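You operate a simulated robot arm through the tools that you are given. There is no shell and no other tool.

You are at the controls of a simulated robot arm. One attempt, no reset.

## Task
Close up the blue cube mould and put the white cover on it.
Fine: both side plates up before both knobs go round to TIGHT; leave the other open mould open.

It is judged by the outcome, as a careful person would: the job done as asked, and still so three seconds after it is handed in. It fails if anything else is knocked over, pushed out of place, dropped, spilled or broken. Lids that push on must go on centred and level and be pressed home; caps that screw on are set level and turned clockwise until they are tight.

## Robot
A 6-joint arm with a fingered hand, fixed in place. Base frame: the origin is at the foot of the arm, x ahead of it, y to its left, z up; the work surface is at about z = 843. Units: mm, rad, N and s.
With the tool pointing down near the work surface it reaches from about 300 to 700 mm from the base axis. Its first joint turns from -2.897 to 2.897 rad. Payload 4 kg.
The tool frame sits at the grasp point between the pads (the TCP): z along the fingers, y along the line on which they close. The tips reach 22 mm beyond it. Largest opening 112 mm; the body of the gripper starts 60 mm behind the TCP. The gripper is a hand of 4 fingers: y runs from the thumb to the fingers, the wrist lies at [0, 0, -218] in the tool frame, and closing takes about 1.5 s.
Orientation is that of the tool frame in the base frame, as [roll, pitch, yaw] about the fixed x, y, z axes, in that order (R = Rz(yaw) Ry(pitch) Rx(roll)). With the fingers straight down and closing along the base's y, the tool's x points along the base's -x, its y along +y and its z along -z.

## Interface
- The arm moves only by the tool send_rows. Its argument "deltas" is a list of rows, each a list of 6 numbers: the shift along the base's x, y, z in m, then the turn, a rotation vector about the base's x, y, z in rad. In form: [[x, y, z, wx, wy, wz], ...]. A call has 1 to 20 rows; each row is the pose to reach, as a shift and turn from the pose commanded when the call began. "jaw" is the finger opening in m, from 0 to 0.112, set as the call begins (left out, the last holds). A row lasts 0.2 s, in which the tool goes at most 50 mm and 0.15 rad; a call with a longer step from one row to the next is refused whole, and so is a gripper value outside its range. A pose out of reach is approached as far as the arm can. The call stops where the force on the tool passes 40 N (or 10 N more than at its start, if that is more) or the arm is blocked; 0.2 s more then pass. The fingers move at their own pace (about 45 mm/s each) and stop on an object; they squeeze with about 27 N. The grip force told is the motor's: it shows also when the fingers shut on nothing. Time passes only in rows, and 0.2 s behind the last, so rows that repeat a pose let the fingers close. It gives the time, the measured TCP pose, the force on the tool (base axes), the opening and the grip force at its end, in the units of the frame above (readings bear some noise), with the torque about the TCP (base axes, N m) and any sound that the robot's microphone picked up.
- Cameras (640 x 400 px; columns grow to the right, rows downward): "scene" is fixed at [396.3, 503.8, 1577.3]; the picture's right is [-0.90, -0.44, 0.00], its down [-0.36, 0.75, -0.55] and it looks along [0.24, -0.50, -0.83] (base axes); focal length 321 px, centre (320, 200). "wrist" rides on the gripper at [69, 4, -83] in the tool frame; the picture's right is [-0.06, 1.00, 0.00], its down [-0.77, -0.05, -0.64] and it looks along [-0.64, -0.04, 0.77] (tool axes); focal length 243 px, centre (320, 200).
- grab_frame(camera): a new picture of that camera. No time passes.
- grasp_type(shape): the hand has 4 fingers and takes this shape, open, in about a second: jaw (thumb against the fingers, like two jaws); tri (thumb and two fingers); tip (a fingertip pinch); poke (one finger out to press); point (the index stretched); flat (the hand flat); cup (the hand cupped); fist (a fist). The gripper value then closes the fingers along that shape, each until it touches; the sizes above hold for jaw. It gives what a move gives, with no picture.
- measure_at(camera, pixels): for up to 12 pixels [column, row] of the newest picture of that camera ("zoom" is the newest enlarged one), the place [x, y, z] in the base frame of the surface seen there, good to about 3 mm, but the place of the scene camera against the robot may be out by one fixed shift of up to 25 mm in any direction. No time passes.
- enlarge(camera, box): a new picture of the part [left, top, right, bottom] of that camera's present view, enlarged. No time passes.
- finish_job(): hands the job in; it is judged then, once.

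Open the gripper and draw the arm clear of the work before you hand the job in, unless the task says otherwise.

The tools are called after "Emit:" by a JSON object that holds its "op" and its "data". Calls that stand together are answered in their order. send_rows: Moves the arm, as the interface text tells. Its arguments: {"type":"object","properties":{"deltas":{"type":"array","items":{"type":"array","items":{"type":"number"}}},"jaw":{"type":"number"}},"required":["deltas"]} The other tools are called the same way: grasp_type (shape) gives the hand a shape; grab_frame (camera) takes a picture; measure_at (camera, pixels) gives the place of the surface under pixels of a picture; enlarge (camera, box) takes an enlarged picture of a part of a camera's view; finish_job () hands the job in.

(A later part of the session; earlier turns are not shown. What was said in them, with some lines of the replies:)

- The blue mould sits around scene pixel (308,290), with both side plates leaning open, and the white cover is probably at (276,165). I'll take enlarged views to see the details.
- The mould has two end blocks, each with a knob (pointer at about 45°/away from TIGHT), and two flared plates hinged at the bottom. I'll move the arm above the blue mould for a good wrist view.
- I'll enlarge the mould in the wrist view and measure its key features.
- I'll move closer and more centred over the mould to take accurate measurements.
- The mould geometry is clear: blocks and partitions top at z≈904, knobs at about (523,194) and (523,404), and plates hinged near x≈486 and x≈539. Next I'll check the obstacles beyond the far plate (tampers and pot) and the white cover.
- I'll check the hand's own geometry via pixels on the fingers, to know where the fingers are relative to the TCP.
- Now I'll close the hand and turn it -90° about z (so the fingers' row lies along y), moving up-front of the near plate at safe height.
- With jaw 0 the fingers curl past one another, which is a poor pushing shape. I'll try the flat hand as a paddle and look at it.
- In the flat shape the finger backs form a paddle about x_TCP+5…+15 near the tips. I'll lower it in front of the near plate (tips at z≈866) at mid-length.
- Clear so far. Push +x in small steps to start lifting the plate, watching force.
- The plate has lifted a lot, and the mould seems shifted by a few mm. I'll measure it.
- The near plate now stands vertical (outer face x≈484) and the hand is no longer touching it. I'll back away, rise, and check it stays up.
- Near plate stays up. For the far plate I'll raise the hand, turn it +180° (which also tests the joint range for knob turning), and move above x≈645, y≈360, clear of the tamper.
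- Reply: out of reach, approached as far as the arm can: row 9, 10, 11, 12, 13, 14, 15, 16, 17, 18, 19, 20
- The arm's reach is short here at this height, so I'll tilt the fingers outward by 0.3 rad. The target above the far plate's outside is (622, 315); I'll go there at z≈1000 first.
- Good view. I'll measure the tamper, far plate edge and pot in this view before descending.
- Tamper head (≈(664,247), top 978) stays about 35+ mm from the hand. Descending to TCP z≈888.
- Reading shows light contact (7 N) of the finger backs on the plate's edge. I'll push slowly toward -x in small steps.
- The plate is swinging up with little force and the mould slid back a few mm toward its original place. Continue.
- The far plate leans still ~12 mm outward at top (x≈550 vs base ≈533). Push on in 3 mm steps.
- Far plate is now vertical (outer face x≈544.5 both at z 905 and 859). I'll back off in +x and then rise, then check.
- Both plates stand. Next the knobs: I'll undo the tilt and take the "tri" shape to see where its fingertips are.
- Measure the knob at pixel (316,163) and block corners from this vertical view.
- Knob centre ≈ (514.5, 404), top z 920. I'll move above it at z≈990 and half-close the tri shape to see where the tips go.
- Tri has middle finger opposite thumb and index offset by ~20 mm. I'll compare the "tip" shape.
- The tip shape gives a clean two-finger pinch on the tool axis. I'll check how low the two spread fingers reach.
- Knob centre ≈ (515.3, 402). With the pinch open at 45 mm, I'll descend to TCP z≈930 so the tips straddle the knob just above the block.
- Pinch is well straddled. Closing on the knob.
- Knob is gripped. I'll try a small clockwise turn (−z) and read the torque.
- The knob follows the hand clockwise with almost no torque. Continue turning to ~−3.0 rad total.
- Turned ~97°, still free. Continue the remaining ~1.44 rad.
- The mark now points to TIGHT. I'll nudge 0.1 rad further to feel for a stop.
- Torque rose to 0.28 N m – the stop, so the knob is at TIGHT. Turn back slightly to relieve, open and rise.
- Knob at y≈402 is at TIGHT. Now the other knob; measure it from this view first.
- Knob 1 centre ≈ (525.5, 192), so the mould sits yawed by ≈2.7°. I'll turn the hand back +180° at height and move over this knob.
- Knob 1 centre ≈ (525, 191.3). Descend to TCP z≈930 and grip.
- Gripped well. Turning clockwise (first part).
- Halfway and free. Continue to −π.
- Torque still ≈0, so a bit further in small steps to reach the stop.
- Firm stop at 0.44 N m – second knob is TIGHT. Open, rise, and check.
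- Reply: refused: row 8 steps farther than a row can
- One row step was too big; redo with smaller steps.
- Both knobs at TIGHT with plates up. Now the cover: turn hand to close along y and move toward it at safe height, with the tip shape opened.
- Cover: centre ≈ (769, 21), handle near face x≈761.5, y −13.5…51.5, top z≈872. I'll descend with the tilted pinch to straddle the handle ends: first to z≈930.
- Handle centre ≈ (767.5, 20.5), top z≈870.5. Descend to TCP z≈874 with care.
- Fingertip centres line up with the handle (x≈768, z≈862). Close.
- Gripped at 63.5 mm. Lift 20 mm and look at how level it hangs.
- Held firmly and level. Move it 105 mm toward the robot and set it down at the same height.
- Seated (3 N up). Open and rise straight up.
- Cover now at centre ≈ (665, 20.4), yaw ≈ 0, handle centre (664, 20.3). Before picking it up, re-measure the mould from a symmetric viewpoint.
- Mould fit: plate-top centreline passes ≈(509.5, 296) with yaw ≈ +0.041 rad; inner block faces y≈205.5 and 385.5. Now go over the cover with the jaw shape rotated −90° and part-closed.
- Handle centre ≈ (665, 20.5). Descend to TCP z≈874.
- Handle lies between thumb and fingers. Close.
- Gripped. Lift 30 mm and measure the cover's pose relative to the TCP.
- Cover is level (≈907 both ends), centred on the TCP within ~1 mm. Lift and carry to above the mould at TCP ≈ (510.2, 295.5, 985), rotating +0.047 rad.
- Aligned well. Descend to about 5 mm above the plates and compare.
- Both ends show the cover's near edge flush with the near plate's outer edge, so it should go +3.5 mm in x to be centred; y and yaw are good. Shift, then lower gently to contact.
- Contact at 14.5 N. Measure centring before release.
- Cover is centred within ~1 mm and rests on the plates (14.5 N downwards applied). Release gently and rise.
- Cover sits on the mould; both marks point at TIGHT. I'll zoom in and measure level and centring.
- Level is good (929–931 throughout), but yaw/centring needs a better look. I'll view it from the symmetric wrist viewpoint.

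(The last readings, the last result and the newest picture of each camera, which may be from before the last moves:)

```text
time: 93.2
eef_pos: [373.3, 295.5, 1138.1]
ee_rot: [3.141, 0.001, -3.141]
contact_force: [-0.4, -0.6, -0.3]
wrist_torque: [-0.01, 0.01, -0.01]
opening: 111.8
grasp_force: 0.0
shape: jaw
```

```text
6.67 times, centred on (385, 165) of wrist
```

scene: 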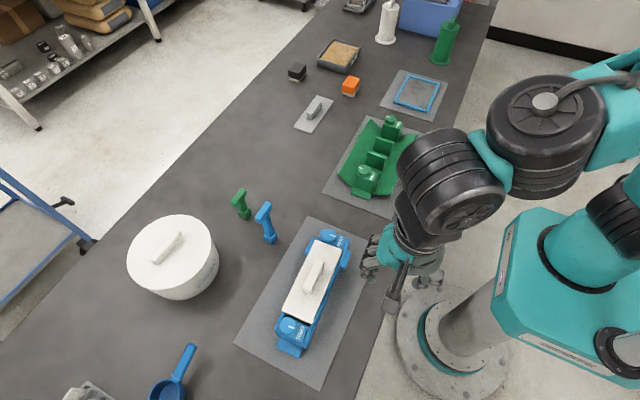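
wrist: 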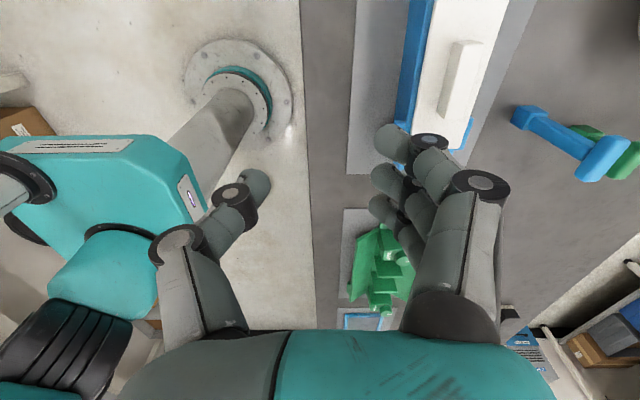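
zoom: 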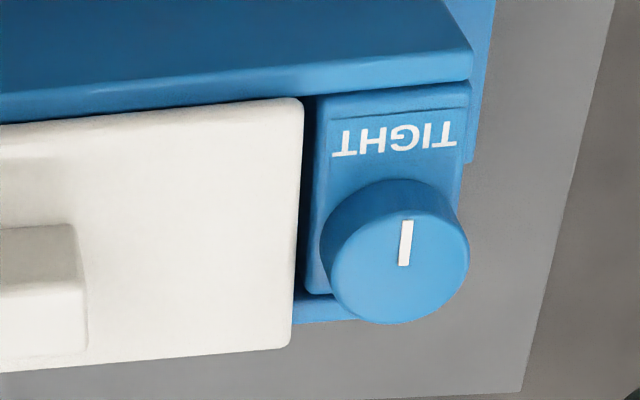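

Emit:
{"op": "measure_at", "data": {"camera": "zoom", "pixels": [[290, 104], [150, 116], [20, 127], [285, 345], [150, 358], [300, 72], [300, 88], [400, 62], [400, 80], [320, 300], [320, 318], [298, 200]]}}

Emit:
{"op": "enlarge", "data": {"camera": "wrist", "box": [240, 145, 300, 205]}}

Emit:
{"op": "measure_at", "data": {"camera": "zoom", "pixels": [[308, 108], [450, 95], [600, 80], [372, 333], [500, 325], [600, 317], [300, 90], [300, 102], [180, 98], [180, 112], [330, 300], [330, 316]]}}

```text
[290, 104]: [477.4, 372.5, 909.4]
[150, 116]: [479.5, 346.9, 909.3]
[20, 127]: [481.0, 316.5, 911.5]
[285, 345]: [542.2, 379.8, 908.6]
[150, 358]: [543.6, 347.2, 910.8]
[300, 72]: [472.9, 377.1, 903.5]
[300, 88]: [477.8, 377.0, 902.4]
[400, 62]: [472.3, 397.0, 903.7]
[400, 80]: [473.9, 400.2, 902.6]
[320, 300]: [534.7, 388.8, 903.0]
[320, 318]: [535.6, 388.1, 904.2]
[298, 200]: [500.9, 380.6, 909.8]
```

```text
6.67 times, centred on (270, 175) of wrist
```

zoom: 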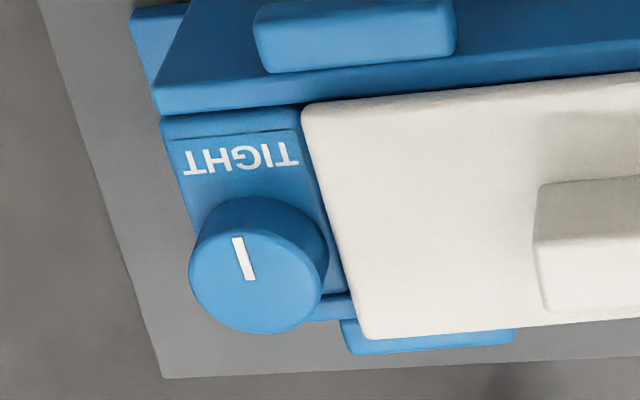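

```text
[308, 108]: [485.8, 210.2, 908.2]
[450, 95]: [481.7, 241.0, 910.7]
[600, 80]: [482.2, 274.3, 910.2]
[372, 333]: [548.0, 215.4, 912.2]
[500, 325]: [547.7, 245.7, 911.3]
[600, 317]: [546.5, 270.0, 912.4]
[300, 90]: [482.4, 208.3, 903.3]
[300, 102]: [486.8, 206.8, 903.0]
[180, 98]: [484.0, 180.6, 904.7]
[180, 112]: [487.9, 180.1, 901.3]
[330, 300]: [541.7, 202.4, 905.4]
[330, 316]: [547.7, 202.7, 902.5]
```

Combining both cameras: the cover is level and parallel, but sits ≈+2.7 mm toward the far plate. I'll re-grasp the handle and shift it back so it's properly centred.

Emit:
{"op": "send_rows", "data": {"deltas": [[0.01, 0, 0, 0, 0, -0.14], [0.03, 0, 0, 0, 0, -0.28], [0.05, 0, 0, 0, 0, -0.42], [0.07, 0, 0, 0, 0, -0.56], [0.09, 0, 0, 0, 0, -0.7], [0.11, 0, 0, 0, 0, -0.84], [0.13, 0, 0, 0, 0, -0.98], [0.14, 0, 0, 0, 0, -1.12], [0.14, 0, -0.02, 0, 0, -1.26], [0.14, 0, -0.05, 0, 0, -1.4], [0.14, 0, -0.09, 0, 0, -1.5238], [0.14, 0, -0.12, 0, 0, -1.5238], [0.14, 0, -0.14, 0, 0, -1.5238], [0.14, 0, -0.14, 0, 0, -1.5238]], "jaw": 0.055}}

Emit:
{"op": "grab_frame", "data": {"camera": "wrist"}}

```text
time: 96.2
eef_pos: [513.1, 294.3, 997.0]
ee_rot: [3.141, 0.001, 1.619]
contact_force: [-0.2, 0.0, 0.1]
wrist_torque: [-0.01, 0.0, 0.01]
opening: 55.8
grasp_force: 0.2
shape: jaw
```

```text
taken
```

wrist: 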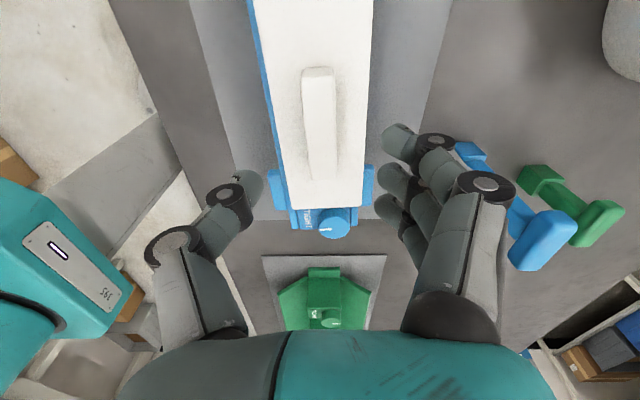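

This top-down view shows a blue strip on the near side only, confirming the offset. Zoom to quantify.

Emit:
{"op": "enlarge", "data": {"camera": "wrist", "box": [240, 0, 400, 120]}}

Emit:
{"op": "measure_at", "data": {"camera": "zoom", "pixels": [[68, 150], [86, 150], [510, 150], [525, 150], [110, 300], [128, 300], [502, 300], [300, 280], [240, 270], [380, 270]]}}

```text
3.33 times, centred on (320, 60) of wrist
```

zoom: 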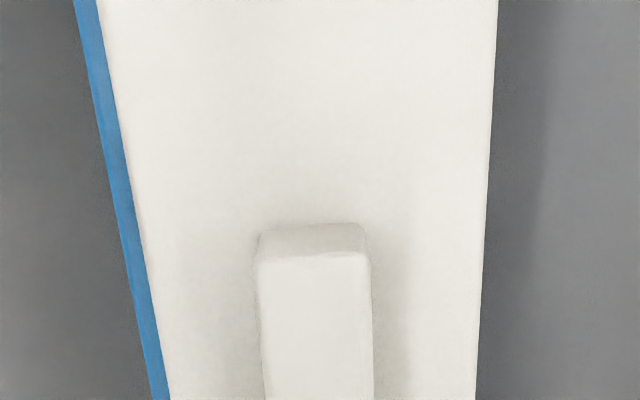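

```text
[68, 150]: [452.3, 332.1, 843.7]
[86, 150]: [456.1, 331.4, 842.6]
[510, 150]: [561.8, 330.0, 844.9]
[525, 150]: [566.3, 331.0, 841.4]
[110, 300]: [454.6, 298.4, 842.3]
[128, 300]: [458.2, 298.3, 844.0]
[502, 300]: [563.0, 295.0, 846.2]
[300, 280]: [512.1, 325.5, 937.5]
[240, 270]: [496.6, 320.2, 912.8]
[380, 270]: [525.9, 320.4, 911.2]
```

Near strip ≈5 mm vs ≈0.6 mm at far side → shift needed ≈ −2.3 mm. Descend to the release height and close on the handle.

Emit:
{"op": "send_rows", "data": {"deltas": [[0, 0.001, -0.02, 0, 0, 0], [0, 0.001, -0.04, 0, 0, 0], [0, 0.001, -0.052, 0, 0, 0], [0, 0.001, -0.058, 0, 0, 0], [0, 0.001, -0.058, 0, 0, 0]]}}

Emit:
{"op": "send_rows", "data": {"deltas": [[0, 0, 0, 0, 0, 0], [0, 0, 0, 0, 0, 0], [0, 0, 0, 0, 0, 0], [0, 0, 0, 0, 0, 0], [0, 0, 0, 0, 0, 0], [0, 0, 0, 0, 0, 0]], "jaw": 0.0}}

Emit:
{"op": "grab_frame", "data": {"camera": "wrist"}}

```text
time: 97.4
eef_pos: [512.9, 296.2, 940.3]
ee_rot: [3.142, 0.001, 1.617]
contact_force: [-0.3, 0.5, -0.4]
wrist_torque: [0.0, -0.02, 0.02]
opening: 55.5
grasp_force: 0.0
shape: jaw
```

```text
time: 98.8
eef_pos: [513.6, 296.1, 939.4]
ee_rot: [-3.141, 0.0, 1.619]
contact_force: [0.3, -0.6, 1.3]
wrist_torque: [-0.01, 0.0, -0.01]
opening: 14.6
grasp_force: 27.0
shape: jaw
```

```text
taken
```

wrist: 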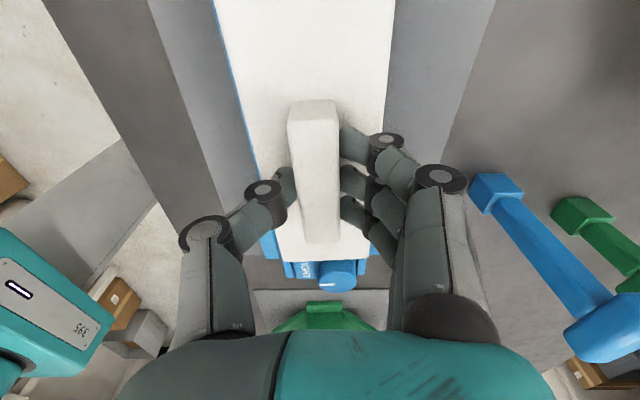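

Lift 4 mm, shift −2.3 mm in x, lower back to contact.

Emit:
{"op": "send_rows", "data": {"deltas": [[0, 0, 0.002, 0, 0, 0], [0, 0, 0.004, 0, 0, 0], [-0.0012, 0, 0.004, 0, 0, 0], [-0.0023, 0, 0.004, 0, 0, 0], [-0.0023, 0, 0.002, 0, 0, 0], [-0.0023, 0, 0.0005, 0, 0, 0], [-0.0023, 0, -0.0005, 0, 0, 0], [-0.0023, 0, -0.001, 0, 0, 0]]}}

Emit:
{"op": "enlarge", "data": {"camera": "wrist", "box": [200, 0, 410, 150]}}

```text
time: 100.6
eef_pos: [510.8, 296.5, 939.2]
ee_rot: [3.14, 0.001, 1.618]
contact_force: [-0.6, -0.7, 5.5]
wrist_torque: [0.04, -0.07, -0.01]
opening: 14.5
grasp_force: 27.2
shape: jaw
```

```text
2.67 times, centred on (305, 75) of wrist
```

zoom: 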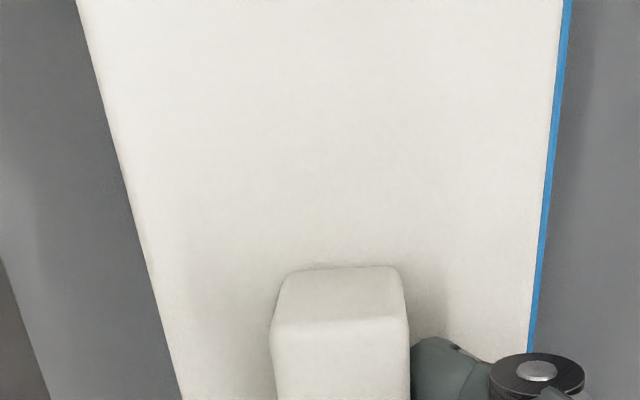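

Now a thin strip shows on the far side and the near edge is just hidden by parallax – centred within ~0.5–1 mm. Press slightly, then release and rise.

Emit:
{"op": "send_rows", "data": {"deltas": [[0, 0, -0.0007, 0, 0, 0], [0, 0, -0.0014, 0, 0, 0], [0, 0, -0.0014, 0, 0, 0]]}}

Emit:
{"op": "send_rows", "data": {"deltas": [[0, 0, 0.0014, 0, 0, 0], [0, 0, 0.0014, 0, 0, 0], [0, 0, 0.0014, 0, 0, 0], [0, 0, 0.0014, 0, 0, 0], [0, 0, 0.005, 0, 0, 0], [0, 0, 0.025, 0, 0, 0], [0, 0, 0.058, 0, 0, 0], [0, 0, 0.058, 0, 0, 0]], "jaw": 0.055}}

Emit:
{"op": "enlarge", "data": {"camera": "wrist", "box": [230, 0, 410, 250]}}

```text
time: 101.4
eef_pos: [511.4, 296.6, 938.3]
ee_rot: [3.14, -0.002, 1.618]
contact_force: [-1.6, -1.3, 18.8]
wrist_torque: [0.01, -0.01, -0.03]
opening: 15.3
grasp_force: 27.5
shape: jaw
```

```text
time: 103.2
eef_pos: [510.6, 296.1, 995.8]
ee_rot: [3.141, 0.001, 1.617]
contact_force: [0.3, 0.6, -0.3]
wrist_torque: [0.03, 0.02, -0.02]
opening: 54.6
grasp_force: 0.1
shape: jaw
```

```text
1.60 times, centred on (320, 125) of wrist
```

zoom: 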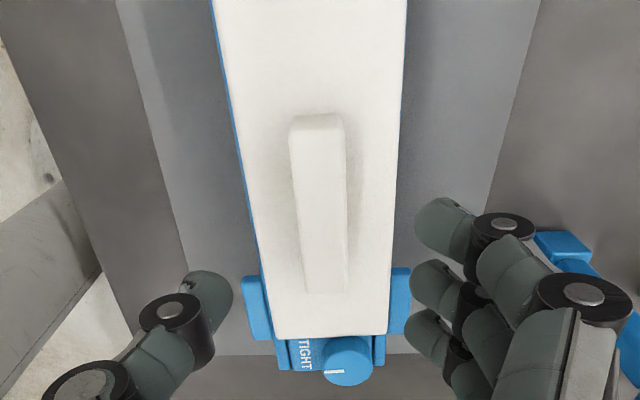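

Thin, equal blue strips on both sides – centred and parallel. Retreat, open the hand, and do a final check.

Emit:
{"op": "send_rows", "data": {"deltas": [[0, 0, 0.04, 0, 0, 0], [0, 0, 0.08, 0, 0, 0], [-0.03, 0, 0.11, 0, 0, 0], [-0.07, 0, 0.13, 0, 0, 0], [-0.1, -0.02, 0.15, 0, 0, 0], [-0.13, -0.05, 0.16, 0, 0, 0], [-0.15, -0.08, 0.17, 0, 0, 0], [-0.15, -0.08, 0.17, 0, 0, 0], [-0.15, -0.08, 0.17, 0, 0, 0]], "jaw": 0.112}}

Emit:
{"op": "grab_frame", "data": {"camera": "scene"}}

Emit:
{"op": "enlarge", "data": {"camera": "scene", "box": [260, 215, 370, 360]}}

```text
time: 105.2
eef_pos: [361.1, 216.3, 1164.9]
ee_rot: [3.141, 0.001, 1.618]
contact_force: [0.2, 0.3, 0.4]
wrist_torque: [0.01, -0.04, 0.02]
opening: 111.7
grasp_force: 0.0
shape: jaw
```

```text
taken
```

scene: 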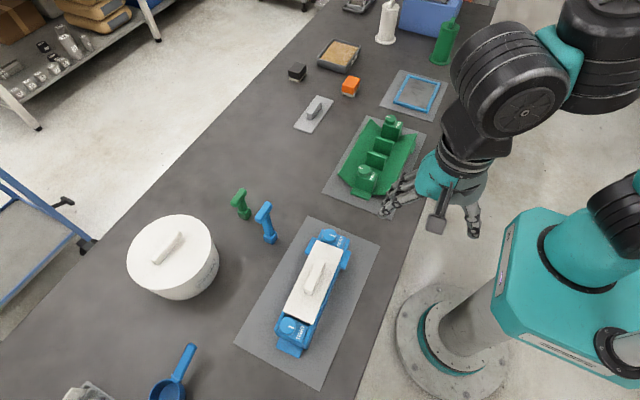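

```text
2.76 times, centred on (315, 288) of scene
```

zoom: 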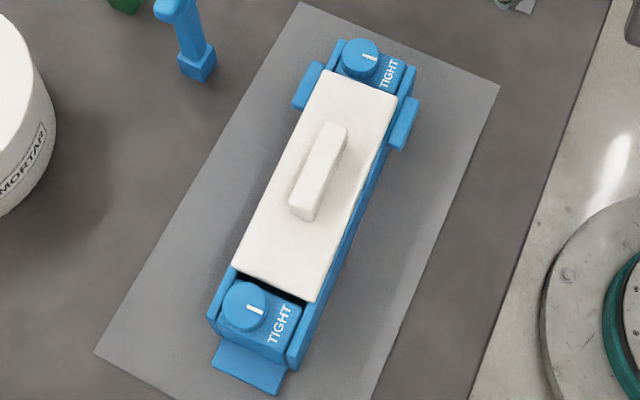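

Both plates are up, both knobs read TIGHT, the white cover is level and centred, the green mould is still open, and nothing else has moved. The hand is open and clear, so I'm handing in.

Emit:
{"op": "finish_job", "data": {}}

```text
The job is handed in.
```

The blue cube mould is closed and the white cover is on it; I've handed the job in.

- **Side plates:** both were raised to vertical and stayed up before I touched either knob.
- **Knobs:** both were turned clockwise to a firm stop, with their marks pointing at TIGHT.
- **Cover:** it sits level across the plates, centred to within about 1 mm. I pressed it down with about 19 N, then let go. My first placement was about 2–3 mm off, so I re-gripped the handle and shifted it back.
- **Everything else:** the green mould is still open, and the final pictures show nothing knocked over or moved.

Raising the plates shifted the blue mould a few millimetres on its mat and turned it about 2.5°. I left it there and lined the cover up to it.
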